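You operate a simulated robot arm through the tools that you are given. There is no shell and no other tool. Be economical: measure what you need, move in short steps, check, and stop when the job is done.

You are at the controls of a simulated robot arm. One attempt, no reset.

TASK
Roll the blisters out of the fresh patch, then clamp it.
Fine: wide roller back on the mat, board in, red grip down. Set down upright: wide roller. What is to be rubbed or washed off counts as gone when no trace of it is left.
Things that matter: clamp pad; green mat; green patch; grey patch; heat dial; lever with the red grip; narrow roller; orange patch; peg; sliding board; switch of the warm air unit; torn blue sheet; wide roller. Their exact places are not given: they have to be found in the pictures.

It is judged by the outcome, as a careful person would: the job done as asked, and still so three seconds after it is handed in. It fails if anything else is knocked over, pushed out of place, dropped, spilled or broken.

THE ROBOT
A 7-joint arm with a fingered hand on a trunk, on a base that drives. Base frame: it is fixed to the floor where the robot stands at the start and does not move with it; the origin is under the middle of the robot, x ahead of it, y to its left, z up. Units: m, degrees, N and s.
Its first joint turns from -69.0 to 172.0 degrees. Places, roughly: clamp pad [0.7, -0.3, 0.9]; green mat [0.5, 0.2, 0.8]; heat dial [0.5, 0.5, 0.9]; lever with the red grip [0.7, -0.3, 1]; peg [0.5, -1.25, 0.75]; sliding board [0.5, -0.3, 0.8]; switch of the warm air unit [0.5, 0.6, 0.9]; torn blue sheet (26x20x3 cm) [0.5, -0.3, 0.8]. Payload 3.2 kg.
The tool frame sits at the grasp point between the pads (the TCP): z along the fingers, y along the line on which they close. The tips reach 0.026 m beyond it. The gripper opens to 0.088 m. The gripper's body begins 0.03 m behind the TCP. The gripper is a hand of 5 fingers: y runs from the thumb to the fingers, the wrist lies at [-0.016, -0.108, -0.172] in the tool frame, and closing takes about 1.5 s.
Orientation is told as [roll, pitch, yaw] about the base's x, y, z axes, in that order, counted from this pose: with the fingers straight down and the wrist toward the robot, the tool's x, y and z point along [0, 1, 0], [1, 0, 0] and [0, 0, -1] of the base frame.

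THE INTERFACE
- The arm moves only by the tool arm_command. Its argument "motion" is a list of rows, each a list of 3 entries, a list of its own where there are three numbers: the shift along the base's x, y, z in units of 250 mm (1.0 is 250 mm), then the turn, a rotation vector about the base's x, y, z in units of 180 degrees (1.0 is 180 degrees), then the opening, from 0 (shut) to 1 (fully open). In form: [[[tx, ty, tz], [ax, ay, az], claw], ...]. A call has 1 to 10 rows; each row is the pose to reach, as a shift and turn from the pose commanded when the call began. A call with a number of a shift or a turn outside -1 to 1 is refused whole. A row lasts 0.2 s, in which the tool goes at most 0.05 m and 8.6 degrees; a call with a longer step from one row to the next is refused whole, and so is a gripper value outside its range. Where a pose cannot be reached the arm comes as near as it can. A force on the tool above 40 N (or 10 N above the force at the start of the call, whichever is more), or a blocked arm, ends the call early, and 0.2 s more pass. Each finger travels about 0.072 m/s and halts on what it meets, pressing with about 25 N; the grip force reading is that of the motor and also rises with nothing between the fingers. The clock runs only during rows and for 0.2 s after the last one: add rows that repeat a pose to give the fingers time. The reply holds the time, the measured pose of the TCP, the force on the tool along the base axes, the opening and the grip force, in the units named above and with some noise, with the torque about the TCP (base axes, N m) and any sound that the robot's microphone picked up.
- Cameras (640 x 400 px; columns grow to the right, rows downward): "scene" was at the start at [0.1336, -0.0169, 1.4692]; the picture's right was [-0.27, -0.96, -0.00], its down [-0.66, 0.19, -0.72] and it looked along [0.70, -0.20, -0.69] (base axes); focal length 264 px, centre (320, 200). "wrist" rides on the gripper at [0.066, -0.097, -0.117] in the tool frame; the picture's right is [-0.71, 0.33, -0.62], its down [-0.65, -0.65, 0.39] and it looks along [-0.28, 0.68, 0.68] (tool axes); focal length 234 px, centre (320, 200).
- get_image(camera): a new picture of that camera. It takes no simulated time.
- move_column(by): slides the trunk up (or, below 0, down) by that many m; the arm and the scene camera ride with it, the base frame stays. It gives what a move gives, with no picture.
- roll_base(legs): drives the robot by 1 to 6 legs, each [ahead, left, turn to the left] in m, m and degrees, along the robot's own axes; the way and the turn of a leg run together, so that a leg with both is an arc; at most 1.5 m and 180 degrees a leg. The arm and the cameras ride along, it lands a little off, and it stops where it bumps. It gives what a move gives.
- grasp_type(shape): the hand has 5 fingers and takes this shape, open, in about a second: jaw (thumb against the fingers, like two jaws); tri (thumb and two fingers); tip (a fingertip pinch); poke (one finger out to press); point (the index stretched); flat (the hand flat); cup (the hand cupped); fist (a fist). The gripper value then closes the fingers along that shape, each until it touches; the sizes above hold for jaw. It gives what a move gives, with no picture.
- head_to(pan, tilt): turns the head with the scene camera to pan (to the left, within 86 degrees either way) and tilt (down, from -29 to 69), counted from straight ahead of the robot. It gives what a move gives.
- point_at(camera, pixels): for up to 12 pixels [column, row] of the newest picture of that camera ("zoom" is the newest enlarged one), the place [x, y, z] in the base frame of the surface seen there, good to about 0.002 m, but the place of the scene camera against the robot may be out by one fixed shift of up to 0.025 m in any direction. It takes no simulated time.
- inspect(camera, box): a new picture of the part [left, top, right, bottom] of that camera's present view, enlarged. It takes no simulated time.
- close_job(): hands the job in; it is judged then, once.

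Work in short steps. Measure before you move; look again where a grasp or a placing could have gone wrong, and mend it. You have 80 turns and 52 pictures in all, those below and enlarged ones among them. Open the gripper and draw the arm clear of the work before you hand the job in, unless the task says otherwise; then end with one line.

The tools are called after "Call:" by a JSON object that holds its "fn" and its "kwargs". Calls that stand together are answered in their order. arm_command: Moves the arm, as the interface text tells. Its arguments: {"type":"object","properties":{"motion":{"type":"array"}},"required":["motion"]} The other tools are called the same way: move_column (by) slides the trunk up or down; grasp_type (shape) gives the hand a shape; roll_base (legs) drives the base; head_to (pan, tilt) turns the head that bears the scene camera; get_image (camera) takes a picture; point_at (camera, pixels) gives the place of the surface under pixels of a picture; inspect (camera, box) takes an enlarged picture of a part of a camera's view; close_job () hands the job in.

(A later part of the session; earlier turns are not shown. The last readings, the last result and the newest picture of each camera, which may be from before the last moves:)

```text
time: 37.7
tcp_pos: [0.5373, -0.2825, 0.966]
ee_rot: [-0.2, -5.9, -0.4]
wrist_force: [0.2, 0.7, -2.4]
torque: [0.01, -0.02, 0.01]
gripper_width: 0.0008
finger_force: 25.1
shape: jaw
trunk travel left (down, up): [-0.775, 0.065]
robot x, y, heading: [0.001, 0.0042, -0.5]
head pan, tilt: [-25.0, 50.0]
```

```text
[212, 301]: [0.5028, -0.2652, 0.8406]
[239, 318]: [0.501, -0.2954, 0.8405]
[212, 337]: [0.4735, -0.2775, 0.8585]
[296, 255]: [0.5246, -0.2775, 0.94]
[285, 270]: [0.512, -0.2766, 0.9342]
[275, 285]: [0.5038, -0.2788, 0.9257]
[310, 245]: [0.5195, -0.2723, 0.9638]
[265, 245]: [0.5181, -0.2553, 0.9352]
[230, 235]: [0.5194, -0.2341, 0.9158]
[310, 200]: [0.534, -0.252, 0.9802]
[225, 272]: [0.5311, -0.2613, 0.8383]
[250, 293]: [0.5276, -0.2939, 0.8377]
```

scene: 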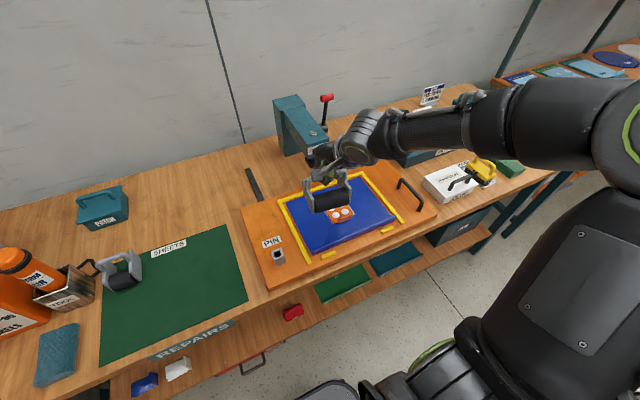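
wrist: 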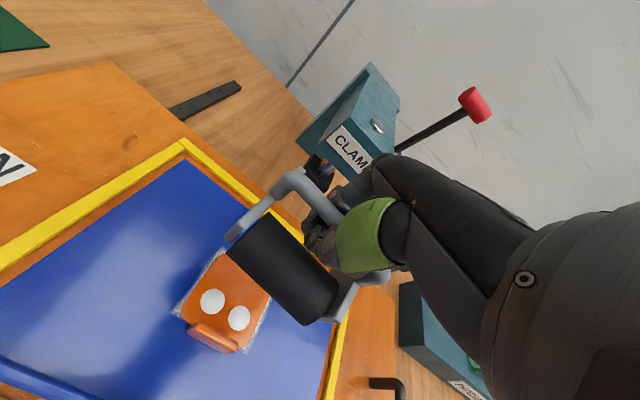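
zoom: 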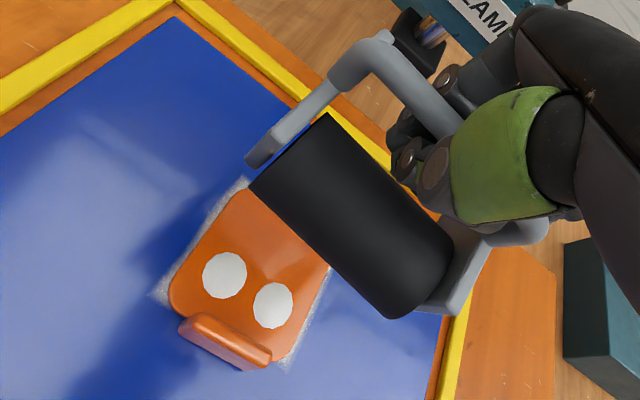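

The roller's axis is now 13 mm ahead (toward robot) of the bar, so last time it bore on the tab. I come down between the rows (axis ≈0.517), press, and roll toward the robot to axis ≈0.503.

Call:
{"fn": "arm_command", "kwargs": {"motion": [[[-0.028, 0, -0.1], [0, 0, 0], 0], [[-0.028, 0, -0.19], [0, 0, 0], 0], [[-0.028, 0, -0.22], [0, 0, 0], 0], [[-0.028, 0, -0.234], [0, 0, 0], 0], [[-0.028, 0, -0.242], [0, 0, 0], 0], [[-0.04, 0, -0.244], [0, 0, 0], 0], [[-0.055, 0, -0.246], [0, 0, 0], 0], [[-0.07, 0, -0.246], [0, 0, 0], 0], [[-0.084, 0, -0.246], [0, 0, 0], 0], [[-0.084, 0, -0.246], [0, 0, 0], 0]]}}

Call:
{"fn": "get_image", "kwargs": {"camera": "wrist"}}

```text
time: 39.9
tcp_pos: [0.5138, -0.2818, 0.9056]
ee_rot: [-0.4, -6.3, -0.3]
wrist_force: [0.8, 1.6, 5.9]
torque: [-0.16, -0.05, 0.03]
gripper_width: 0.001
finger_force: 25.0
shape: jaw
trunk travel left (down, up): [-0.775, 0.065]
robot x, y, heading: [-0.0043, 0.0001, -1.0]
head pan, tilt: [-25.0, 50.0]
```

```text
20 pictures are left
```

wrist: 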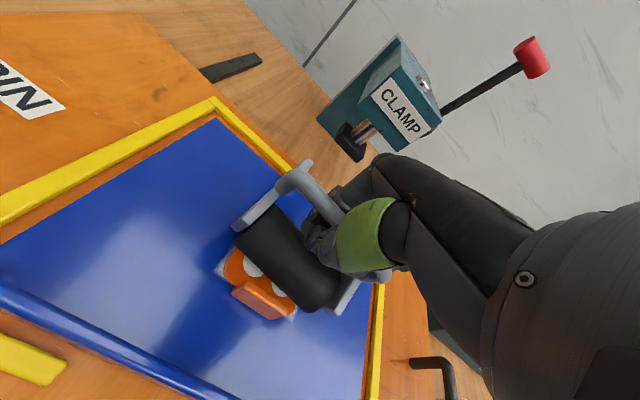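

Now 8 N and the roller is partly on the near blisters. I check the axis and tab positions.

Call:
{"fn": "point_at", "kwargs": {"camera": "wrist", "pixels": [[290, 265], [280, 275], [300, 250], [270, 280], [295, 240], [248, 267], [277, 289], [258, 295], [262, 302], [264, 285]]}}

```text
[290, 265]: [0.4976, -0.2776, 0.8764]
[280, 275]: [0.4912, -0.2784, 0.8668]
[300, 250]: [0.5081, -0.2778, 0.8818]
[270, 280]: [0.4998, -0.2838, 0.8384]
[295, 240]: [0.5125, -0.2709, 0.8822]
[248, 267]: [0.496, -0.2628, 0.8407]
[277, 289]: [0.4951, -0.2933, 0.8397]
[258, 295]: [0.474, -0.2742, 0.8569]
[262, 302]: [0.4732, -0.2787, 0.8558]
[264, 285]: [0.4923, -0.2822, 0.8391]
```

The roller axis is at 0.5115, blister centres about 0.501, tab at 0.474. I press 2 mm more and roll another 10 mm toward the robot.

Call:
{"fn": "arm_command", "kwargs": {"motion": [[[0, 0, -0.008], [0, 0, 0], 0], [[-0.01, 0, -0.01], [0, 0, 0], 0], [[-0.02, 0, -0.01], [0, 0, 0], 0], [[-0.03, 0, -0.01], [0, 0, 0], 0], [[-0.04, 0, -0.01], [0, 0, 0], 0], [[-0.04, 0, -0.01], [0, 0, 0], 0]]}}

Call:
{"fn": "inspect", "kwargs": {"camera": "wrist", "box": [180, 170, 360, 350]}}

```text
time: 41.3
tcp_pos: [0.5032, -0.2828, 0.9044]
ee_rot: [-0.3, -6.1, -0.5]
wrist_force: [3.7, 0.0, 4.5]
torque: [-0.07, -0.18, 0.08]
gripper_width: 0.0011
finger_force: 25.0
shape: jaw
trunk travel left (down, up): [-0.775, 0.065]
robot x, y, heading: [-0.0021, 0.0024, -0.5]
head pan, tilt: [-25.0, 50.0]
```

```text
2.22 times, centred on (270, 260) of wrist
```

zoom: 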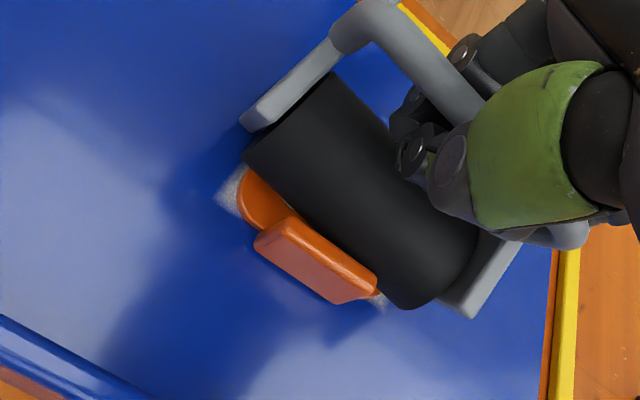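

The roller has reached the tab and no white shows. I lift off up and back and look.

Call:
{"fn": "arm_command", "kwargs": {"motion": [[[0.01, 0, 0.008], [0, 0, 0], 0], [[0.04, 0, 0.1], [0, 0, 0], 0], [[0.1, 0, 0.22], [0, 0, 0], 0], [[0.16, 0, 0.36], [0, 0, 0], 0], [[0.16, 0, 0.4], [0, 0, 0], 0]]}}

Call:
{"fn": "inspect", "kwargs": {"camera": "wrist", "box": [120, 150, 360, 390]}}

```text
time: 42.5
tcp_pos: [0.5446, -0.2842, 1.0027]
ee_rot: [-0.2, -6.1, -0.4]
wrist_force: [-0.1, 0.0, -1.8]
torque: [0.02, 0.02, 0.0]
gripper_width: 0.0009
finger_force: 24.6
shape: jaw
trunk travel left (down, up): [-0.775, 0.065]
robot x, y, heading: [-0.0006, 0.0013, -0.4]
head pan, tilt: [-25.0, 50.0]
```

```text
1.67 times, centred on (240, 270) of wrist
```

zoom: 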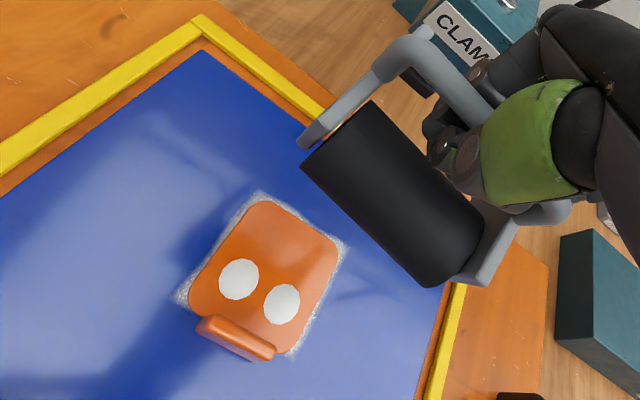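

The near pair persists — the load (about 7–8 N) was likely too small; the far pair had over 20 N. I re-measure the roller and blisters.

Call:
{"fn": "point_at", "kwargs": {"camera": "zoom", "pixels": [[240, 279], [282, 304], [240, 335], [200, 322], [272, 352], [380, 210], [365, 230], [400, 185], [350, 200], [310, 140], [400, 60], [420, 38]]}}

```text
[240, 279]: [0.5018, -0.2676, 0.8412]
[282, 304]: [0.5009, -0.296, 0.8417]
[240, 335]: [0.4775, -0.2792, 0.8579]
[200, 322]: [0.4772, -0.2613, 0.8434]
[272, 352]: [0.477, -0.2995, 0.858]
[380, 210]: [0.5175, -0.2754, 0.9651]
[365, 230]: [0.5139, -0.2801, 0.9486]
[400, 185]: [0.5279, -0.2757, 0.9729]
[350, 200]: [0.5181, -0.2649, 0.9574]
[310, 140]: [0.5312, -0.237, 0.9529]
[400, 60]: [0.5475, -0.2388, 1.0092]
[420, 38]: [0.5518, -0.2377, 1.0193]
```

Blisters at x 0.501; roller axis 9 mm ahead of the bar, bottom 73 mm below the TCP. I come down at axis ≈0.510 and press several mm into it, then roll to axis ≈0.500.

Call:
{"fn": "arm_command", "kwargs": {"motion": [[[-0.06, 0, -0.12], [0, 0, 0], 0], [[-0.1, 0, -0.24], [0, 0, 0], 0], [[-0.1, 0, -0.34], [0, 0, 0], 0], [[-0.1, 0, -0.366], [0, 0, 0], 0], [[-0.1, 0, -0.38], [0, 0, 0], 0], [[-0.1, 0, -0.39], [0, 0, 0], 0], [[-0.1, 0, -0.39], [0, 0, 0], 0]]}}

```text
time: 44.1
tcp_pos: [0.5195, -0.2833, 0.9051]
ee_rot: [-0.2, -6.1, -0.4]
wrist_force: [0.7, -0.9, 2.9]
torque: [-0.05, 0.03, 0.01]
gripper_width: 0.0008
finger_force: 24.9
shape: jaw
trunk travel left (down, up): [-0.775, 0.065]
robot x, y, heading: [-0.0037, 0.0025, -0.6]
head pan, tilt: [-25.0, 50.0]
```

Only about 5 N so far. I press 5 mm further in steps.

Call:
{"fn": "arm_command", "kwargs": {"motion": [[[0, 0, -0.008], [0, 0, 0], 0], [[0, 0, -0.016], [0, 0, 0], 0], [[0, 0, -0.022], [0, 0, 0], 0], [[0, 0, -0.022], [0, 0, 0], 0]]}}

Call:
{"fn": "get_image", "kwargs": {"camera": "wrist"}}

Call:
{"fn": "point_at", "kwargs": {"camera": "wrist", "pixels": [[290, 265], [280, 275], [300, 250], [270, 280], [295, 240], [285, 255], [275, 255], [310, 260]]}}

```text
time: 45.1
tcp_pos: [0.5202, -0.2834, 0.9037]
ee_rot: [-0.6, -6.6, -0.3]
wrist_force: [7.4, -3.3, 22.8]
torque: [-0.85, -0.02, 0.16]
gripper_width: 0.0009
finger_force: 24.2
shape: jaw
trunk travel left (down, up): [-0.775, 0.065]
robot x, y, heading: [-0.0032, 0.0026, -0.6]
head pan, tilt: [-25.0, 50.0]
```

```text
17 pictures are left
```

wrist: 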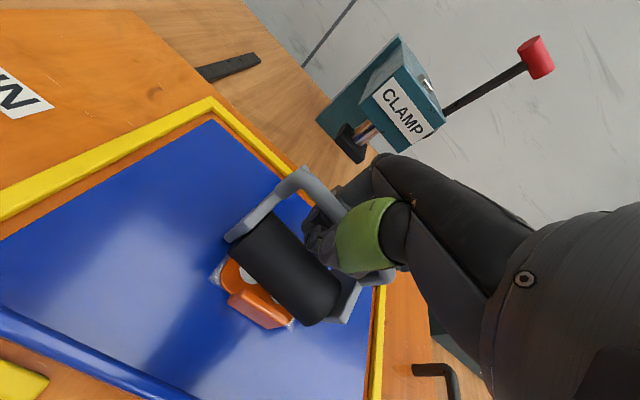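

```text
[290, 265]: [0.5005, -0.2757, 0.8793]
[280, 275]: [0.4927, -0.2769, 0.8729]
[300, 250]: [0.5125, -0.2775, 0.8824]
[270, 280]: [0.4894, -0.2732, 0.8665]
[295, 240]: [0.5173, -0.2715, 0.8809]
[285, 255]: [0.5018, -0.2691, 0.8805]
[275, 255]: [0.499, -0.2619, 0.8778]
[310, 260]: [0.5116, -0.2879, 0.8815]
```

25 N load with the axis at 0.511. I roll 10 mm toward the robot at this pressure.

Call:
{"fn": "arm_command", "kwargs": {"motion": [[[-0.006, 0, 0], [0, 0, 0], 0], [[-0.014, 0, 0], [0, 0, 0], 0], [[-0.022, 0, 0], [0, 0, 0], 0], [[-0.03, 0, 0], [0, 0, 0], 0], [[-0.038, 0, 0], [0, 0, 0], 0], [[-0.044, 0, 0], [0, 0, 0], 0], [[-0.044, 0, 0], [0, 0, 0], 0]]}}

Call:
{"fn": "inspect", "kwargs": {"camera": "wrist", "box": [180, 170, 360, 350]}}

```text
time: 46.7
tcp_pos: [0.5103, -0.2828, 0.9055]
ee_rot: [-0.6, -7.0, -0.5]
wrist_force: [9.6, -0.5, 32.1]
torque: [-1.13, -0.29, 0.2]
gripper_width: 0.001
finger_force: 24.7
shape: jaw
trunk travel left (down, up): [-0.775, 0.065]
robot x, y, heading: [-0.0028, 0.0047, -0.5]
head pan, tilt: [-25.0, 50.0]
```

```text
2.22 times, centred on (270, 260) of wrist
```

zoom: 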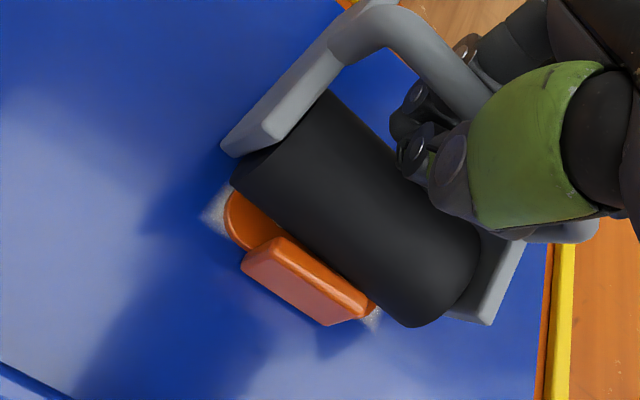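

No white shows. I lift back and away to check.

Call:
{"fn": "arm_command", "kwargs": {"motion": [[[0.02, 0, 0.01], [0, 0, 0], 0], [[0.05, 0, 0.12], [0, 0, 0], 0], [[0.1, 0, 0.26], [0, 0, 0], 0], [[0.14, 0, 0.4], [0, 0, 0], 0], [[0.14, 0, 0.42], [0, 0, 0], 0]]}}

Call:
{"fn": "inspect", "kwargs": {"camera": "wrist", "box": [120, 150, 360, 390]}}

```text
time: 47.9
tcp_pos: [0.5427, -0.2842, 1.0035]
ee_rot: [-0.3, -5.9, -0.4]
wrist_force: [0.6, 0.3, -3.0]
torque: [0.01, 0.03, 0.04]
gripper_width: 0.0007
finger_force: 25.1
shape: jaw
trunk travel left (down, up): [-0.775, 0.065]
robot x, y, heading: [-0.0044, 0.0014, -0.7]
head pan, tilt: [-25.0, 50.0]
```

```text
1.67 times, centred on (240, 270) of wrist
```

zoom: 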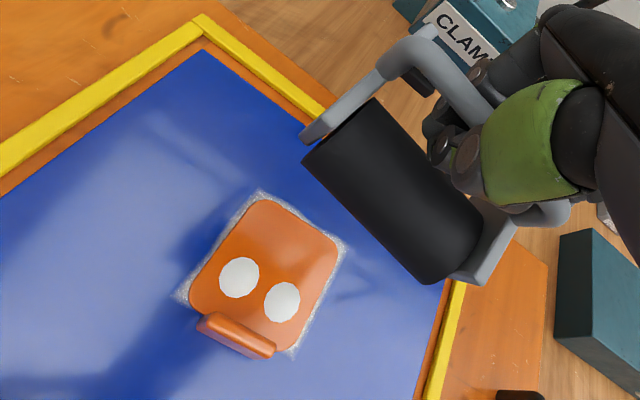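

Still there. The torque (−1.1 Nm at 32 N) says the load was carried at the roller's right end, so the roller may be tilted. I measure its ends and the tab's faces.

Call:
{"fn": "point_at", "kwargs": {"camera": "zoom", "pixels": [[365, 110], [345, 135], [320, 160], [480, 225], [455, 255], [428, 275], [420, 165], [375, 205], [205, 316], [215, 313], [245, 330], [225, 300]]}}

```text
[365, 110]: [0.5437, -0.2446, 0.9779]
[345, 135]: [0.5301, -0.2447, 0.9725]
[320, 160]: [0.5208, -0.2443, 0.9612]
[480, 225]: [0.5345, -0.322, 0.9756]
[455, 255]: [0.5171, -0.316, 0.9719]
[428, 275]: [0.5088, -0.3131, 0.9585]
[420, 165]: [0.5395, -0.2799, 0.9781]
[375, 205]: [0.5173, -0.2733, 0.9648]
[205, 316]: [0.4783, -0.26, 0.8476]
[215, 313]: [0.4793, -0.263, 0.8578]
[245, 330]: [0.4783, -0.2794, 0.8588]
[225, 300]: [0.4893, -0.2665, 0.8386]
```

The roller is yawed about 9° in the grip (right end nearer the robot, hitting the tab) and 1.4° low on the right. I correct with yaw +9.2°, roll −1.5°, and come down at axis ≈0.512.

Call:
{"fn": "arm_command", "kwargs": {"motion": [[[-0.03, 0, -0.1], [-0.003, 0, 0.017], 0], [[-0.06, 0, -0.22], [-0.006, 0, 0.034], 0], [[-0.095, 0, -0.32], [-0.0083, 0, 0.051], 0], [[-0.095, 0, -0.32], [-0.0083, 0, 0.051], 0]]}}

Call:
{"fn": "inspect", "kwargs": {"camera": "wrist", "box": [170, 160, 370, 360]}}

```text
time: 48.9
tcp_pos: [0.5201, -0.2822, 0.924]
ee_rot: [-1.8, -5.9, 9.0]
wrist_force: [-0.1, 0.4, -2.7]
torque: [0.03, -0.05, 0.0]
gripper_width: 0.001
finger_force: 25.1
shape: jaw
trunk travel left (down, up): [-0.775, 0.065]
robot x, y, heading: [-0.0039, 0.0041, -0.7]
head pan, tilt: [-25.0, 50.0]
```

```text
2.00 times, centred on (270, 260) of wrist
```

zoom: 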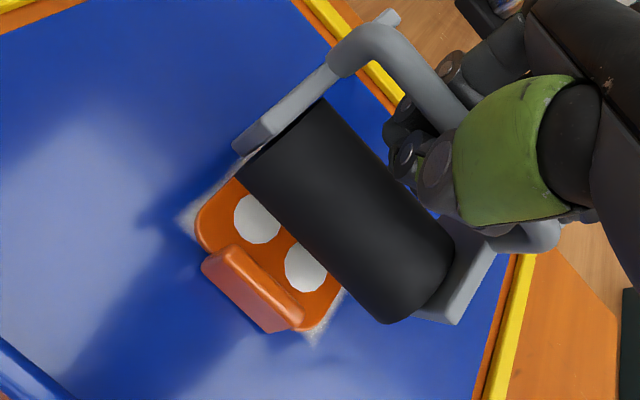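

Call:
{"fn": "point_at", "kwargs": {"camera": "zoom", "pixels": [[315, 110], [290, 135], [265, 160], [440, 245], [415, 275], [385, 305], [340, 190], [310, 220], [257, 219], [305, 267], [245, 260], [230, 250]]}}

```text
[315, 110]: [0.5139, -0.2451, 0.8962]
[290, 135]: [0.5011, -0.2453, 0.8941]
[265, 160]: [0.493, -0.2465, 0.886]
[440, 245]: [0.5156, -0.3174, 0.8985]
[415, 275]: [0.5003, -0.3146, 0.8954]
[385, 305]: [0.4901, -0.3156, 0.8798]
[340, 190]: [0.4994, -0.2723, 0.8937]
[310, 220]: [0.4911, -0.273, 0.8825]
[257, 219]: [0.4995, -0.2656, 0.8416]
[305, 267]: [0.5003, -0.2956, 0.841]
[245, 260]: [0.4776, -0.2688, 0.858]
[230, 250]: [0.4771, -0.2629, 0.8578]
```

The roller is now parallel (axis x≈0.5115 at both ends), the right end slightly high, so I restore 1.3° of roll. Then lower, press and roll toward the tab.

Call:
{"fn": "arm_command", "kwargs": {"motion": [[[0, 0, -0.04], [0.007, 0, 0], 0], [[0, 0, -0.064], [0.007, 0, 0], 0], [[0, 0, -0.074], [0.007, 0, 0], 0], [[0, 0, -0.084], [0.007, 0, 0], 0], [[0, 0, -0.092], [0.007, 0, 0], 0], [[0, 0, -0.092], [0.007, 0, 0], 0]]}}

```text
time: 50.3
tcp_pos: [0.5209, -0.2828, 0.9019]
ee_rot: [-0.5, -6.2, 8.8]
wrist_force: [0.6, 0.5, 3.5]
torque: [-0.09, 0.01, 0.01]
gripper_width: 0.001
finger_force: 25.0
shape: jaw
trunk travel left (down, up): [-0.775, 0.065]
robot x, y, heading: [-0.0005, -0.0001, -0.7]
head pan, tilt: [-25.0, 50.0]
```

Contact at ~6 N, better centred. I press 3.5 mm more and roll 11 mm toward the robot.

Call:
{"fn": "arm_command", "kwargs": {"motion": [[[0, 0, -0.008], [0, 0, 0], 0], [[0, 0, -0.014], [0, 0, 0], 0], [[-0.008, 0, -0.014], [0, 0, 0], 0], [[-0.016, 0, -0.014], [0, 0, 0], 0], [[-0.024, 0, -0.014], [0, 0, 0], 0], [[-0.032, 0, -0.014], [0, 0, 0], 0], [[-0.04, 0, -0.014], [0, 0, 0], 0], [[-0.046, 0, -0.014], [0, 0, 0], 0], [[-0.046, 0, -0.014], [0, 0, 0], 0]]}}

Call:
{"fn": "inspect", "kwargs": {"camera": "wrist", "box": [170, 160, 370, 360]}}

Call:
{"fn": "point_at", "kwargs": {"camera": "zoom", "pixels": [[315, 110], [300, 135], [275, 150], [440, 245], [415, 265], [385, 295], [340, 190], [320, 210]]}}

```text
time: 52.3
tcp_pos: [0.5081, -0.2827, 0.9029]
ee_rot: [-0.9, -6.8, 8.8]
wrist_force: [5.5, -0.5, 28.4]
torque: [-1.13, -0.42, 0.09]
gripper_width: 0.0009
finger_force: 24.3
shape: jaw
trunk travel left (down, up): [-0.775, 0.065]
robot x, y, heading: [-0.0025, 0.004, -0.7]
head pan, tilt: [-25.0, 50.0]
```

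```text
2.00 times, centred on (270, 260) of wrist
```

zoom: 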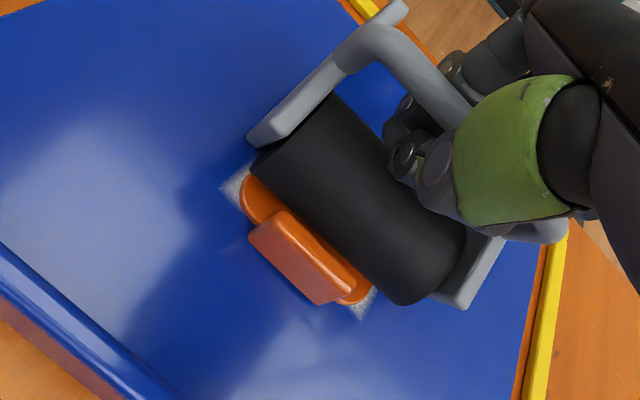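

```text
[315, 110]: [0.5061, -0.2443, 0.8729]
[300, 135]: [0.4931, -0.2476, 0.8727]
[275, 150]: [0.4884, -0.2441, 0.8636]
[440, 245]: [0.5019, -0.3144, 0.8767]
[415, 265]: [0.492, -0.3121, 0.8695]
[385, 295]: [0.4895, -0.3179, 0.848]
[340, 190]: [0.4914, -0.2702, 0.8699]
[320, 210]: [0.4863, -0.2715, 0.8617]
```

The roller axis is only at 0.509 (it lags the bar), still short of the blister centres at 0.500. I roll on 10 mm with slightly less load.

Call:
{"fn": "arm_command", "kwargs": {"motion": [[[0, 0, 0.004], [0, 0, 0], 0], [[-0.01, 0, 0.004], [0, 0, 0], 0], [[-0.02, 0, 0.004], [0, 0, 0], 0], [[-0.03, 0, 0.004], [0, 0, 0], 0], [[-0.04, 0, 0.004], [0, 0, 0], 0], [[-0.04, 0, 0.004], [0, 0, 0], 0]]}}

Call:
{"fn": "inspect", "kwargs": {"camera": "wrist", "box": [170, 160, 370, 360]}}

Call:
{"fn": "point_at", "kwargs": {"camera": "zoom", "pixels": [[315, 110], [300, 135], [285, 150], [440, 245], [415, 255], [395, 290], [340, 190], [320, 200]]}}

```text
time: 53.7
tcp_pos: [0.4977, -0.2818, 0.9038]
ee_rot: [-0.9, -6.8, 8.8]
wrist_force: [3.9, -2.4, 30.9]
torque: [-1.38, -0.59, -0.11]
gripper_width: 0.0009
finger_force: 25.1
shape: jaw
trunk travel left (down, up): [-0.775, 0.065]
robot x, y, heading: [-0.0019, 0.0062, -0.7]
head pan, tilt: [-25.0, 50.0]
```

```text
2.00 times, centred on (270, 260) of wrist
```

zoom: 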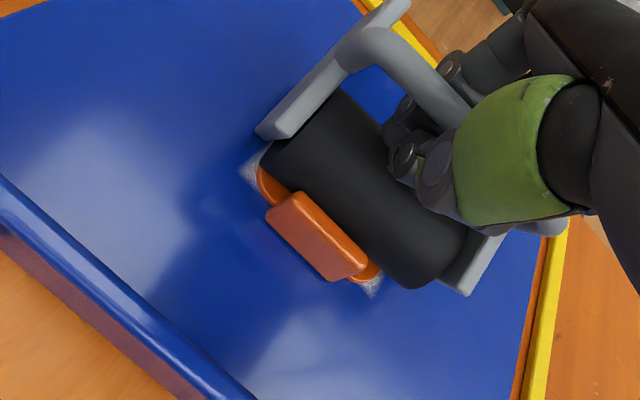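

```text
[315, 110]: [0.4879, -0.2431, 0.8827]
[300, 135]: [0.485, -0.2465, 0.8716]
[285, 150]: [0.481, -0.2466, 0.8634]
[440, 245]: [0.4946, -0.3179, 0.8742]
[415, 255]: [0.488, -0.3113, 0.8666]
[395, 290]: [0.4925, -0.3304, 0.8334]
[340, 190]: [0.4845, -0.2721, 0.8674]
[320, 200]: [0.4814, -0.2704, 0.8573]
```

The axis has reached ≈0.503 but the load is wholly on the right end. I roll the tool −2.5° about x to bring the left side down, then move to and fro a little here.

Call:
{"fn": "arm_command", "kwargs": {"motion": [[[0, 0, 0], [-0.007, 0, 0], 0], [[0, 0, 0], [-0.014, 0, 0], 0], [[0.01, 0, 0], [-0.018, 0, 0], 0], [[0.02, 0, 0], [-0.018, 0, 0], 0], [[0.01, 0, 0], [-0.018, 0, 0], 0], [[0, 0, 0], [-0.018, 0, 0], 0], [[-0.004, 0, 0], [-0.018, 0, 0], 0], [[-0.004, 0, 0], [-0.018, 0, 0], 0]]}}

Call:
{"fn": "arm_command", "kwargs": {"motion": [[[0.03, 0, 0.03], [0, 0, 0], 0], [[0.09, 0, 0.16], [0, 0, 0], 0], [[0.15, 0, 0.32], [0, 0, 0], 0], [[0.18, 0, 0.42], [0, 0, 0], 0], [[0.18, 0, 0.42], [0, 0, 0], 0]]}}

Call:
{"fn": "inspect", "kwargs": {"camera": "wrist", "box": [120, 150, 360, 390]}}

```text
time: 55.5
tcp_pos: [0.4958, -0.2811, 0.9039]
ee_rot: [-3.9, -6.2, 9.1]
wrist_force: [2.2, 0.1, 32.2]
torque: [0.17, -0.27, 0.05]
gripper_width: 0.0011
finger_force: 25.1
shape: jaw
trunk travel left (down, up): [-0.775, 0.065]
robot x, y, heading: [-0.0001, 0.005, -0.3]
head pan, tilt: [-25.0, 50.0]
```

```text
time: 56.7
tcp_pos: [0.5414, -0.2848, 1.0051]
ee_rot: [-3.6, -5.5, 9.2]
wrist_force: [0.4, 0.5, -1.9]
torque: [-0.06, 0.01, 0.0]
gripper_width: 0.0008
finger_force: 25.7
shape: jaw
trunk travel left (down, up): [-0.775, 0.065]
robot x, y, heading: [0.0, 0.0028, -0.3]
head pan, tilt: [-25.0, 50.0]
```

```text
1.67 times, centred on (240, 270) of wrist
```

zoom: 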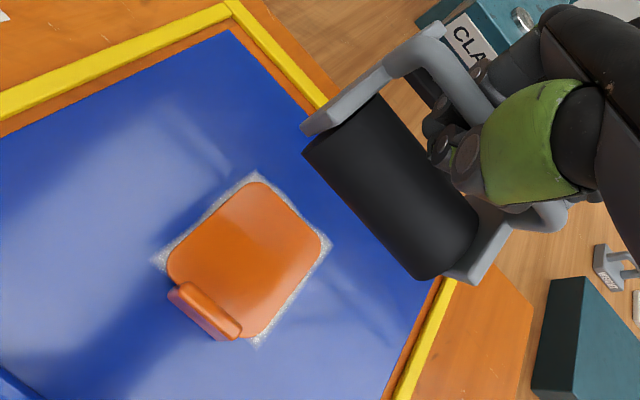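

All four blisters are gone. Now I measure the roller frame's attitude, to set it down level.

Call:
{"fn": "point_at", "kwargs": {"camera": "zoom", "pixels": [[370, 115], [345, 140], [318, 160], [468, 225], [445, 250], [418, 272], [410, 180], [370, 205], [455, 95], [425, 60], [312, 122], [400, 65]]}}

```text
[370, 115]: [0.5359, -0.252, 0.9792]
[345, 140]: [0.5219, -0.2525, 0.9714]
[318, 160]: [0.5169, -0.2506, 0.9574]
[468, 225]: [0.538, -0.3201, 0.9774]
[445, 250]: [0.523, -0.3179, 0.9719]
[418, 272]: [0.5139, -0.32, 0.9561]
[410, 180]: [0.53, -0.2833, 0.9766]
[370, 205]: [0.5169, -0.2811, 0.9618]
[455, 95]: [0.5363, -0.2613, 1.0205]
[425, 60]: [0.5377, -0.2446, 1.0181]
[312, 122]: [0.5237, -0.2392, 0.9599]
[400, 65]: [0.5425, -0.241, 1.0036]
```

The frame is tilted about −20 to −25° (rear up). I drive the base left again, then level the frame by pitching the tool +20° above the mat.

Call:
{"fn": "roll_base", "kwargs": {"legs": [[0, 0.4, 0]]}}

Call:
{"fn": "arm_command", "kwargs": {"motion": [[[-0.05, 0.08, 0], [0, 0.035, 0], 0], [[-0.1, 0.16, 0], [0, 0.07, 0], 0], [[-0.14, 0.22, 0], [0, 0.11, 0], 0], [[-0.14, 0.23, 0], [0, 0.11, 0], 0], [[-0.14, 0.23, 0], [0, 0.11, 0], 0]]}}

Call:
{"fn": "get_image", "kwargs": {"camera": "wrist"}}

```text
time: 59.2
tcp_pos: [0.5472, 0.1198, 1.0037]
ee_rot: [-3.6, -5.7, 9.3]
wrist_force: [-0.2, 0.6, -2.4]
torque: [-0.04, 0.01, 0.01]
gripper_width: 0.0006
finger_force: 24.6
shape: jaw
trunk travel left (down, up): [-0.775, 0.065]
robot x, y, heading: [-0.0013, 0.4064, -0.5]
head pan, tilt: [-25.0, 50.0]
```

```text
time: 60.5
tcp_pos: [0.5116, 0.1784, 1.0027]
ee_rot: [-0.5, 14.0, 9.6]
wrist_force: [1.1, -0.3, -2.4]
torque: [0.0, -0.01, -0.02]
gripper_width: 0.0012
finger_force: 24.6
shape: jaw
trunk travel left (down, up): [-0.775, 0.065]
robot x, y, heading: [-0.0003, 0.4069, -0.3]
head pan, tilt: [-25.0, 50.0]
```

```text
10 pictures are left
```

wrist: 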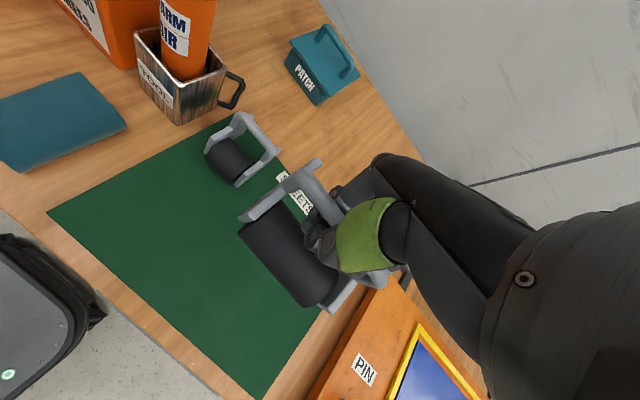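

I measure the frame's plate corners, bar and roller to judge its level, and the narrow roller for clearance.

Call:
{"fn": "point_at", "kwargs": {"camera": "wrist", "pixels": [[244, 217], [280, 190], [319, 161], [315, 185], [295, 180], [325, 200], [270, 215], [255, 225], [285, 285], [300, 300], [290, 250], [280, 262]]}}

```text
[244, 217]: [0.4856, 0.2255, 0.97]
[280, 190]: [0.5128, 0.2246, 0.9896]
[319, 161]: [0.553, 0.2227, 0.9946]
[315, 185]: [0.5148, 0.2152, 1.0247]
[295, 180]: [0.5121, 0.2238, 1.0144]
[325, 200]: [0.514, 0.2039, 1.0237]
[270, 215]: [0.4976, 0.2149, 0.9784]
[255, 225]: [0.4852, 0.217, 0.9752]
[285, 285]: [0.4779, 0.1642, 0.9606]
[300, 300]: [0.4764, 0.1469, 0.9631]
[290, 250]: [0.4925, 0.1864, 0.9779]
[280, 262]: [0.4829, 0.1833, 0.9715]
```

About 11° more pitch is needed to level it. I add +10.5°, shift to its original place and lower to about 1 cm above the mat.

Call:
{"fn": "arm_command", "kwargs": {"motion": [[[-0.03, -0.01, -0.1], [0, 0.03, 0], 0], [[-0.066, -0.028, -0.25], [0, 0.058, 0], 0], [[-0.066, -0.028, -0.4], [0, 0.058, 0], 0], [[-0.066, -0.028, -0.49], [0, 0.058, 0], 0], [[-0.066, -0.028, -0.49], [0, 0.058, 0], 0]]}}

Call:
{"fn": "inspect", "kwargs": {"camera": "scene", "box": [270, 130, 430, 270]}}

```text
time: 61.6
tcp_pos: [0.493, 0.1714, 0.8812]
ee_rot: [1.4, 24.2, 10.2]
wrist_force: [-0.1, -0.4, -2.7]
torque: [-0.01, 0.0, -0.03]
gripper_width: 0.0008
finger_force: 25.3
shape: jaw
trunk travel left (down, up): [-0.775, 0.065]
robot x, y, heading: [0.0014, 0.4063, -0.4]
head pan, tilt: [-25.0, 50.0]
```

```text
2.86 times, centred on (350, 200) of scene
```

zoom: 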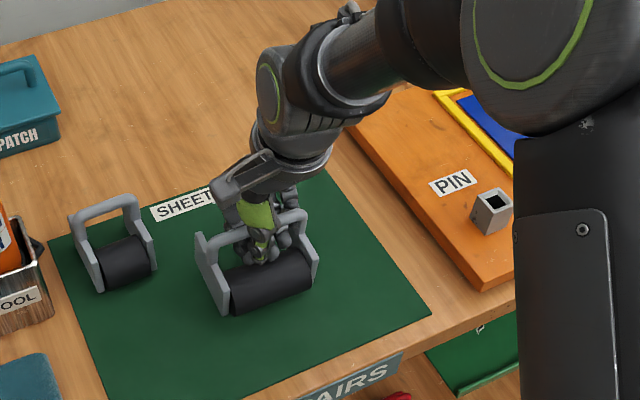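

The frame looks level above the mat. I lower in small steps until contact.

Call:
{"fn": "arm_command", "kwargs": {"motion": [[[0, 0, -0.02], [0, 0, 0], 0], [[0, 0, -0.036], [0, 0, 0], 0], [[0, 0, -0.048], [0, 0, 0], 0], [[0, 0, -0.056], [0, 0, 0], 0], [[0, 0, -0.064], [0, 0, 0], 0], [[0, 0, -0.064], [0, 0, 0], 0]]}}

```text
time: 63.0
tcp_pos: [0.4957, 0.1721, 0.8677]
ee_rot: [1.4, 23.8, 10.1]
wrist_force: [4.2, -0.9, 15.9]
torque: [0.13, -0.06, -0.08]
gripper_width: 0.0005
finger_force: 24.8
shape: jaw
trunk travel left (down, up): [-0.775, 0.065]
robot x, y, heading: [-0.0003, 0.4043, -0.2]
head pan, tilt: [-25.0, 50.0]
```

Contact made (18 N). I ease the pressure and open the fingers partway, checking force.

Call:
{"fn": "arm_command", "kwargs": {"motion": [[[0, 0, 0.006], [0, 0, 0], 0], [[0, 0, 0.006], [0, 0, 0], 0.15], [[0, 0, 0.006], [0, 0, 0], 0.3], [[0, 0, 0.006], [0, 0, 0], 0.4], [[0, 0, 0.006], [0, 0, 0], 0.45], [[0, 0, 0.006], [0, 0, 0], 0.45], [[0, 0, 0.006], [0, 0, 0], 0.45]]}}

Call:
{"fn": "inspect", "kwargs": {"camera": "scene", "box": [290, 150, 400, 260]}}

```text
time: 64.7
tcp_pos: [0.4938, 0.1719, 0.8691]
ee_rot: [1.2, 24.1, 10.1]
wrist_force: [1.6, 0.3, 24.1]
torque: [-1.18, -0.41, 0.1]
gripper_width: 0.0392
finger_force: 0.0
shape: jaw
trunk travel left (down, up): [-0.775, 0.065]
robot x, y, heading: [0.0023, 0.406, -0.4]
head pan, tilt: [-25.0, 50.0]
```

```text
3.64 times, centred on (345, 205) of scene
```

zoom: 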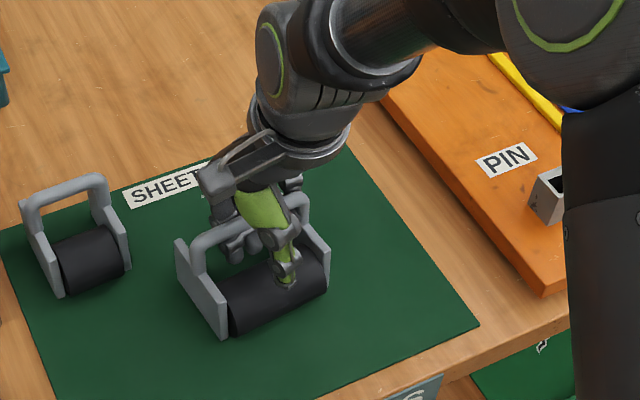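

The fingertips press on the roller (24 N) while opening. I withdraw along the tool axis (up and slightly ahead).

Call:
{"fn": "arm_command", "kwargs": {"motion": [[[0.006, 0.001, 0.015], [0, 0, 0], 0.45], [[0.02, 0.003, 0.045], [0, 0, 0], 0.45], [[0.04, 0.006, 0.09], [0, 0, 0], 0.55], [[0.065, 0.011, 0.15], [0, 0, 0], 0.7], [[0.1, 0.016, 0.23], [0, 0, 0], 0.8], [[0.13, 0.02, 0.32], [0, 0, 0], 0.8], [[0.13, 0.02, 0.44], [0, 0, 0], 0.8], [[0.13, 0.02, 0.56], [0, 0, 0], 0.8]]}}

Call:
{"fn": "inspect", "kwargs": {"camera": "scene", "box": [260, 130, 430, 270]}}

```text
time: 66.5
tcp_pos: [0.5268, 0.1769, 1.0073]
ee_rot: [1.5, 24.3, 10.2]
wrist_force: [0.4, -0.4, 1.2]
torque: [-0.01, -0.03, 0.0]
gripper_width: 0.07
finger_force: 0.0
shape: jaw
trunk travel left (down, up): [-0.775, 0.065]
robot x, y, heading: [0.0005, 0.4071, -0.2]
head pan, tilt: [-25.0, 50.0]
```

```text
2.86 times, centred on (345, 200) of scene
```

zoom: 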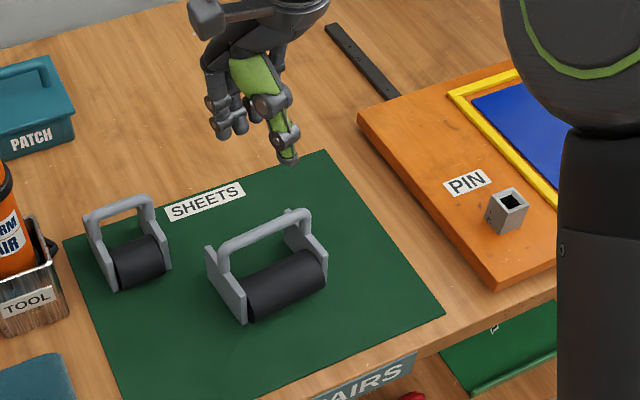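

The wide roller is upright on the mat. Now I raise the hand, turn it to a −20° pitch (fingertips leading forward), close it, drive back right, and look at the board's front edge.

Call:
{"fn": "arm_command", "kwargs": {"motion": [[[0, 0, 0.1], [0.002, -0.04, -0.009], 0.6], [[-0.06, 0, 0.2], [0.005, -0.08, -0.018], 0.4], [[-0.12, 0, 0.3], [0.007, -0.12, -0.028], 0.2], [[-0.2, 0, 0.36], [0.009, -0.16, -0.037], 0], [[-0.3, 0, 0.4], [0.011, -0.2, -0.046], 0], [[-0.4, 0, 0.4], [0.014, -0.244, -0.056], 0], [[-0.4, 0, 0.4], [0.014, -0.244, -0.056], 0]]}}

Call:
{"fn": "roll_base", "kwargs": {"legs": [[0, -0.4, 0]]}}

Call:
{"fn": "get_image", "kwargs": {"camera": "scene"}}

```text
time: 68.0
tcp_pos: [0.4439, 0.1478, 1.082]
ee_rot: [0.2, -19.7, -0.4]
wrist_force: [0.4, -0.1, -0.8]
torque: [-0.05, 0.0, -0.01]
gripper_width: 0.0003
finger_force: 25.2
shape: jaw
out of reach, approached as far as the arm can: row 3, 5, 6, 7
trunk travel left (down, up): [-0.775, 0.065]
robot x, y, heading: [-0.001, 0.4047, -0.4]
head pan, tilt: [-25.0, 50.0]
```

```text
time: 70.5
tcp_pos: [0.4441, -0.252, 1.0797]
ee_rot: [0.4, -19.7, -0.1]
wrist_force: [0.8, -0.2, 0.1]
torque: [0.01, 0.01, 0.02]
gripper_width: 0.0
finger_force: 24.6
shape: jaw
trunk travel left (down, up): [-0.775, 0.065]
robot x, y, heading: [0.0011, 0.0015, 0.2]
head pan, tilt: [-25.0, 50.0]
```

```text
6 pictures are left
```

scene: 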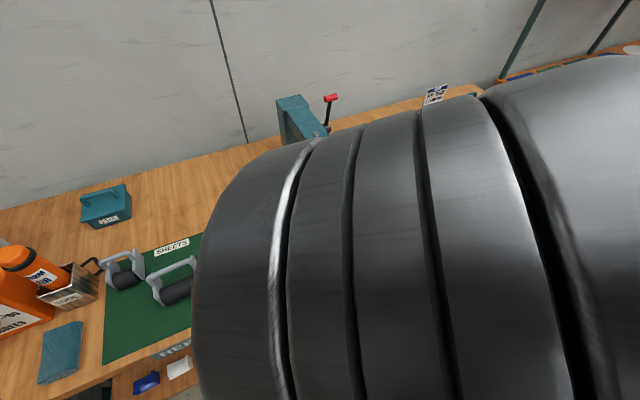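

The arm hides the board. I drive the base back 0.18 m to give the arm room in front of the board, and look with the wrist camera.

Call:
{"fn": "roll_base", "kwargs": {"legs": [[-0.18, 0, 0]]}}

Call:
{"fn": "get_image", "kwargs": {"camera": "wrist"}}

```text
time: 72.0
tcp_pos: [0.2688, -0.2527, 1.0803]
ee_rot: [0.3, -19.7, -0.2]
wrist_force: [-0.7, 0.8, 0.0]
torque: [-0.06, 0.02, -0.01]
gripper_width: 0.0001
finger_force: 24.8
shape: jaw
trunk travel left (down, up): [-0.775, 0.065]
robot x, y, heading: [-0.171, 0.0035, 0.1]
head pan, tilt: [-25.0, 50.0]
```

```text
5 pictures are left
```

wrist: 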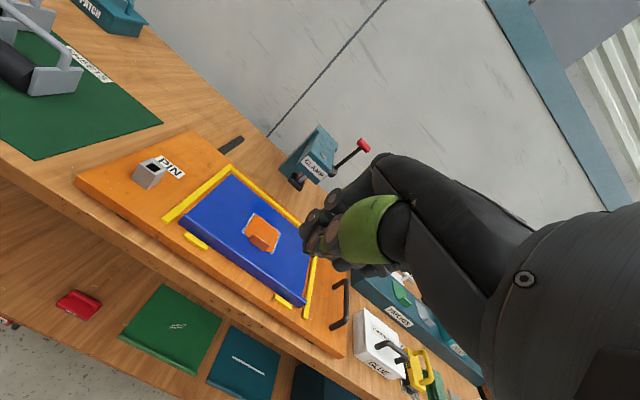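

Good view of the board. I measure its edges, the sheet, patch, pad, lever and bench edge.

Call:
{"fn": "point_at", "kwargs": {"camera": "wrist", "pixels": [[80, 180], [205, 265], [225, 280], [345, 350], [180, 232], [300, 303], [262, 240], [297, 183], [363, 146], [340, 303], [190, 285], [150, 175]]}}

Call:
{"fn": "point_at", "kwargs": {"camera": "wrist", "pixels": [[240, 288], [255, 293], [230, 260], [250, 272], [205, 140], [338, 325], [344, 285], [320, 340], [160, 240], [215, 285], [265, 300], [302, 187]]}}

```text
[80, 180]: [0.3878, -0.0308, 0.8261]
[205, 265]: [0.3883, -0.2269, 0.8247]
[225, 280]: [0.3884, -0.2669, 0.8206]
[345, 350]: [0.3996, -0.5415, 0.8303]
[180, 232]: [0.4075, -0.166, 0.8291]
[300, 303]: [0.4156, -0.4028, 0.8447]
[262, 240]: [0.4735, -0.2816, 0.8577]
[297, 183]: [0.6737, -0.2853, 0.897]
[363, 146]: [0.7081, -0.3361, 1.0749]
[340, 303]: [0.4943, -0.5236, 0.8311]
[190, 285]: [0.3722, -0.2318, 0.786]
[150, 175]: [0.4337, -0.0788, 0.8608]
```

```text
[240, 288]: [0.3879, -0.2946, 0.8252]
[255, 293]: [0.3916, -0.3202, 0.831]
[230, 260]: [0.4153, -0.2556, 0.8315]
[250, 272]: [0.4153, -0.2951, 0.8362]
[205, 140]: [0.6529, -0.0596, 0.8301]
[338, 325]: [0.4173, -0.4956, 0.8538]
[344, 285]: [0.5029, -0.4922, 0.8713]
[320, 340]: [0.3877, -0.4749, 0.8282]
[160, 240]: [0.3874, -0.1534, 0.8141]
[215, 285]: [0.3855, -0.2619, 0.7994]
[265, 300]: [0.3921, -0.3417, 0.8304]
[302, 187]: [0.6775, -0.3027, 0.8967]
```

Board front face is at x 0.388 (z 0.80–0.831), its middle at y≈−0.287; the patch must travel about 0.175 m to reach under the pad at x≈0.69. I bring the closed fingertips in front of the board's edge.

Call:
{"fn": "arm_command", "kwargs": {"motion": [[[0.04, -0.06, -0.17], [0, 0, 0], 0], [[0.08, -0.13, -0.34], [0, 0, 0], 0], [[0.12, -0.13, -0.52], [0, 0, 0], 0], [[0.16, -0.13, -0.7], [0, 0, 0], 0], [[0.2, -0.13, -0.86], [0, 0, 0], 0], [[0.22, -0.13, -0.97], [0, 0, 0], 0], [[0.28, -0.13, -0.97], [0, 0, 0], 0], [[0.28, -0.13, -0.97], [0, 0, 0], 0]]}}

```text
time: 73.8
tcp_pos: [0.339, -0.2865, 0.8365]
ee_rot: [0.3, -19.7, -0.1]
wrist_force: [0.6, -0.5, 0.8]
torque: [-0.02, 0.01, -0.01]
gripper_width: 0.0
finger_force: 25.0
shape: jaw
trunk travel left (down, up): [-0.775, 0.065]
robot x, y, heading: [-0.174, 0.0049, -0.0]
head pan, tilt: [-25.0, 50.0]
```

Clear in front of the edge. I push ahead slowly, watching for contact force.

Call:
{"fn": "arm_command", "kwargs": {"motion": [[[0.04, 0, 0], [0, 0, 0], 0], [[0.08, 0, 0], [0, 0, 0], 0], [[0.12, 0, 0], [0, 0, 0], 0], [[0.16, 0, 0], [0, 0, 0], 0], [[0.2, 0, 0], [0, 0, 0], 0], [[0.24, 0, 0], [0, 0, 0], 0], [[0.28, 0, 0], [0, 0, 0], 0], [[0.32, 0, 0], [0, 0, 0], 0]]}}

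```text
time: 75.6
tcp_pos: [0.4203, -0.2858, 0.8394]
ee_rot: [0.3, -19.7, -0.2]
wrist_force: [-2.5, -1.4, 3.2]
torque: [-0.04, 0.0, -0.02]
gripper_width: 0.0001
finger_force: 25.2
shape: jaw
trunk travel left (down, up): [-0.775, 0.065]
robot x, y, heading: [-0.1746, 0.0056, -0.1]
head pan, tilt: [-25.0, 50.0]
```

Moved 8 cm with light force; I check whether the board is moving rather than the fingers riding over it.

Call:
{"fn": "get_image", "kwargs": {"camera": "wrist"}}

Call:
{"fn": "point_at", "kwargs": {"camera": "wrist", "pixels": [[200, 200], [240, 230], [260, 260], [220, 240], [280, 280], [100, 150], [250, 200], [300, 300]]}}

```text
4 pictures are left
```

wrist: 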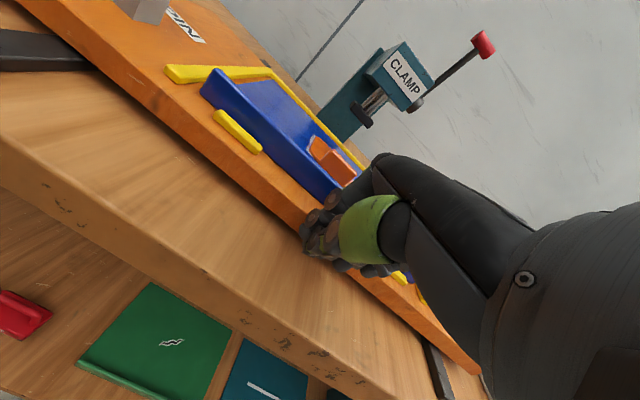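

```text
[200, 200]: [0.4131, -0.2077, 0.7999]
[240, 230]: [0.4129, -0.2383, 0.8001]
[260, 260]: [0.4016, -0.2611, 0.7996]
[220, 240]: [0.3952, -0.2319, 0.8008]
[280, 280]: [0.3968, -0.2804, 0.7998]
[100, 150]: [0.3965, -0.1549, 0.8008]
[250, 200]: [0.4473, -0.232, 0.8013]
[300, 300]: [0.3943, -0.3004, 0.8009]
```

The board is sliding well along its rails. I measure its front face and the tab now to compute the remaining travel.

Call:
{"fn": "point_at", "kwargs": {"camera": "wrist", "pixels": [[270, 205], [255, 200], [230, 175], [335, 165], [318, 143], [350, 150], [362, 115], [368, 120], [300, 150], [482, 45], [415, 100], [345, 110]]}}

```text
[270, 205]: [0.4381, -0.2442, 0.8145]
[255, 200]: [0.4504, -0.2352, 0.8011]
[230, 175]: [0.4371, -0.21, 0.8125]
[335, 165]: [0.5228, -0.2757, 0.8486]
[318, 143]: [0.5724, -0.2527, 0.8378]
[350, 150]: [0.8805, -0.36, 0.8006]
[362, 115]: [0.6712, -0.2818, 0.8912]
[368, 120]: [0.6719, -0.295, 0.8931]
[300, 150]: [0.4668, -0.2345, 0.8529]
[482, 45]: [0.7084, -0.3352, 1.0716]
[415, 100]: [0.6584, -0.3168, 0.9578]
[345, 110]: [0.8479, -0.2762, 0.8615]
```

The board has moved 5 cm (front at 0.4375). I push on about 10 cm.

Call:
{"fn": "arm_command", "kwargs": {"motion": [[[0.04, 0, 0], [0, 0, 0], 0], [[0.08, 0, 0], [0, 0, 0], 0], [[0.12, 0, 0], [0, 0, 0], 0], [[0.16, 0, 0], [0, 0, 0], 0], [[0.2, 0, 0], [0, 0, 0], 0], [[0.24, 0, 0], [0, 0, 0], 0], [[0.28, 0, 0], [0, 0, 0], 0], [[0.32, 0, 0], [0, 0, 0], 0], [[0.36, 0, 0], [0, 0, 0], 0], [[0.39, 0, 0], [0, 0, 0], 0]]}}

```text
time: 77.8
tcp_pos: [0.5165, -0.2847, 0.839]
ee_rot: [0.3, -19.7, -0.2]
wrist_force: [-1.8, -0.2, 2.8]
torque: [-0.06, -0.03, -0.03]
gripper_width: 0.0003
finger_force: 24.9
shape: jaw
trunk travel left (down, up): [-0.775, 0.065]
robot x, y, heading: [-0.1752, 0.0057, -0.4]
head pan, tilt: [-25.0, 50.0]
```

Now in 4 mm steps, expecting a stop near a total travel of 0.17 m.

Call:
{"fn": "arm_command", "kwargs": {"motion": [[[0.02, 0, 0], [0, 0, 0], 0], [[0.04, 0, 0], [0, 0, 0], 0], [[0.06, 0, 0], [0, 0, 0], 0], [[0.08, 0, 0], [0, 0, 0], 0], [[0.1, 0, 0], [0, 0, 0], 0], [[0.1, 0, 0], [0, 0, 0], 0]]}}

```text
time: 79.2
tcp_pos: [0.5408, -0.2861, 0.8385]
ee_rot: [0.3, -19.8, -0.2]
wrist_force: [-6.5, 1.5, 0.4]
torque: [-0.01, 0.01, 0.01]
gripper_width: 0.0
finger_force: 24.4
shape: jaw
trunk travel left (down, up): [-0.775, 0.065]
robot x, y, heading: [-0.1771, 0.0032, 0.1]
head pan, tilt: [-25.0, 50.0]
```

The force rose to 6.5 N; I push 8 mm more to see whether it is at its stop.

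Call:
{"fn": "arm_command", "kwargs": {"motion": [[[0.012, 0, 0], [0, 0, 0], 0], [[0.024, 0, 0], [0, 0, 0], 0], [[0.036, 0, 0], [0, 0, 0], 0], [[0.036, 0, 0], [0, 0, 0], 0]]}}

Call:
{"fn": "get_image", "kwargs": {"camera": "wrist"}}

```text
time: 80.2
tcp_pos: [0.5456, -0.2868, 0.8397]
ee_rot: [0.2, -19.8, -0.2]
wrist_force: [-26.3, 3.0, 0.9]
torque: [0.01, 0.27, -0.03]
gripper_width: 0.0
finger_force: 25.1
shape: jaw
trunk travel left (down, up): [-0.775, 0.065]
robot x, y, heading: [-0.1753, 0.0066, -0.0]
head pan, tilt: [-25.0, 50.0]
```

```text
3 pictures are left
```

wrist: 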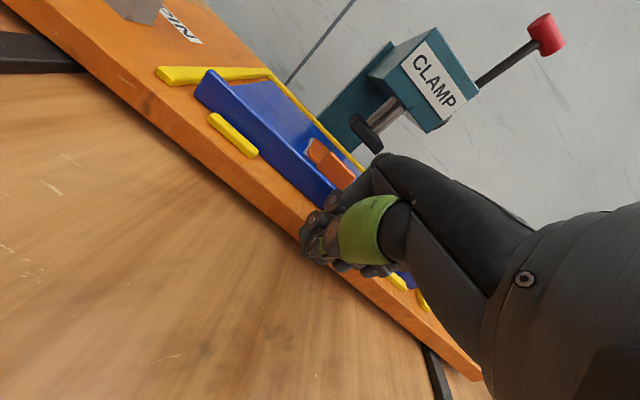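

The board is at its stop (26 N). I measure the lever: grip, shaft and hub.

Call:
{"fn": "point_at", "kwargs": {"camera": "wrist", "pixels": [[545, 35], [535, 22], [555, 45], [558, 22], [520, 55], [500, 70], [485, 82], [478, 88], [435, 75], [460, 55], [440, 35], [368, 132]]}}

```text
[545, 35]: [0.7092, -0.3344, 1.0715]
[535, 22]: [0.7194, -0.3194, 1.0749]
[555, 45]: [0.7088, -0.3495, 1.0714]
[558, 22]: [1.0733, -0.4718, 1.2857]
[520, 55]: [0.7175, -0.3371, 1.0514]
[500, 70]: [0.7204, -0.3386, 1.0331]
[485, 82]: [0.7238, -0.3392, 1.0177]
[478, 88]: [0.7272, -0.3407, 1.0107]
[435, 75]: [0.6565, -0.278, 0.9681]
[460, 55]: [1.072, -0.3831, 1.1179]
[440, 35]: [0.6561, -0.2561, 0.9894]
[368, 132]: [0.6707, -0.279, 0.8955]
```

The grip is a bar along y at about (0.715, −0.335, 1.072), on a shaft leaning from a hub near (0.735, −0.34, 0.975), so it swings toward the robot and down. I withdraw, raise the hand and pitch it to −50° so the fingers can go over the grip, then drive forward and a little right.

Call:
{"fn": "arm_command", "kwargs": {"motion": [[[-0.1, 0, 0], [0, 0, 0], 0], [[-0.2, 0, 0.1], [0, -0.02, 0], 0], [[-0.3, 0, 0.26], [0, -0.05, 0], 0.2], [[-0.38, 0, 0.42], [0, -0.08, 0], 0.4], [[-0.44, 0, 0.58], [0, -0.11, 0], 0.6], [[-0.48, 0, 0.76], [0, -0.14, 0], 0.7], [[-0.48, 0, 0.92], [0, -0.168, 0], 0.8], [[-0.48, 0, 1], [0, -0.168, 0], 0.8], [[-0.48, 0, 1], [0, -0.168, 0], 0.8]]}}

Call:
{"fn": "arm_command", "kwargs": {"motion": [[[0, 0, 0.12], [0, 0, 0], 0.8], [[0, 0, 0.2], [0, 0, 0], 0.8], [[0, 0, 0.2], [0, 0, 0], 0.8]]}}

Call:
{"fn": "roll_base", "kwargs": {"legs": [[0, -0.08, 0], [0.175, 0, 0]]}}

```text
time: 82.2
tcp_pos: [0.4319, -0.2857, 1.0862]
ee_rot: [0.5, -50.0, -0.3]
wrist_force: [0.0, 0.2, 0.2]
torque: [0.01, 0.01, -0.01]
gripper_width: 0.0699
finger_force: 0.2
shape: jaw
trunk travel left (down, up): [-0.775, 0.065]
robot x, y, heading: [-0.1747, 0.0032, 0.2]
head pan, tilt: [-25.0, 50.0]
```

```text
time: 83.0
tcp_pos: [0.4316, -0.2863, 1.1367]
ee_rot: [0.4, -49.9, -0.3]
wrist_force: [0.2, 0.4, -0.3]
torque: [-0.01, 0.01, -0.01]
gripper_width: 0.0704
finger_force: 0.1
shape: jaw
trunk travel left (down, up): [-0.775, 0.065]
robot x, y, heading: [-0.173, 0.005, -0.1]
head pan, tilt: [-25.0, 50.0]
```

```text
time: 85.2
tcp_pos: [0.6037, -0.3678, 1.1374]
ee_rot: [0.4, -50.1, -0.4]
wrist_force: [-0.1, -0.6, -0.5]
torque: [-0.02, 0.03, -0.01]
gripper_width: 0.07
finger_force: 0.1
shape: jaw
trunk travel left (down, up): [-0.775, 0.065]
robot x, y, heading: [-0.0043, -0.0759, -0.1]
head pan, tilt: [-25.0, 50.0]
```

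I approach along the tool axis so that the open fingers pass above the grip and the thumb below it, with the hand at y≈−0.365 beside the clamp arm.

Call:
{"fn": "arm_command", "kwargs": {"motion": [[[0.145, 0.01, 0], [0, 0, 0], 0.8], [[0.21, 0.01, -0.054], [0, 0, 0], 0.8], [[0.28, 0.012, -0.113], [0, 0, 0], 0.8], [[0.35, 0.012, -0.171], [0, 0, 0], 0.8], [[0.417, 0.012, -0.228], [0, 0, 0], 0.8], [[0.417, 0.012, -0.228], [0, 0, 0], 0.8]]}}

Call:
{"fn": "get_image", "kwargs": {"camera": "wrist"}}

```text
time: 86.6
tcp_pos: [0.708, -0.3635, 1.0776]
ee_rot: [0.4, -49.9, -0.4]
wrist_force: [-0.3, -0.8, 0.2]
torque: [0.02, -0.01, 0.0]
gripper_width: 0.07
finger_force: 0.0
shape: jaw
trunk travel left (down, up): [-0.775, 0.065]
robot x, y, heading: [-0.0064, -0.0744, -0.2]
head pan, tilt: [-25.0, 50.0]
```

```text
2 pictures are left
```

wrist: 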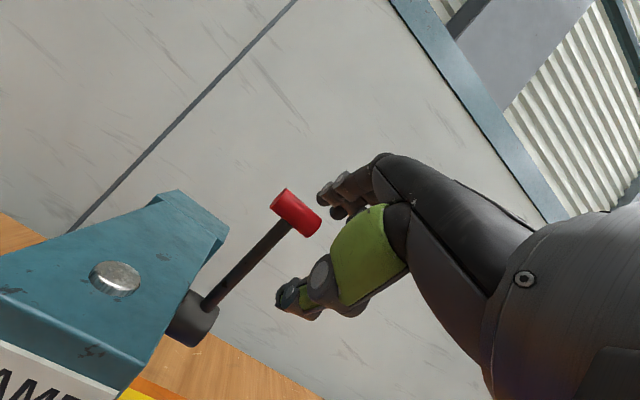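

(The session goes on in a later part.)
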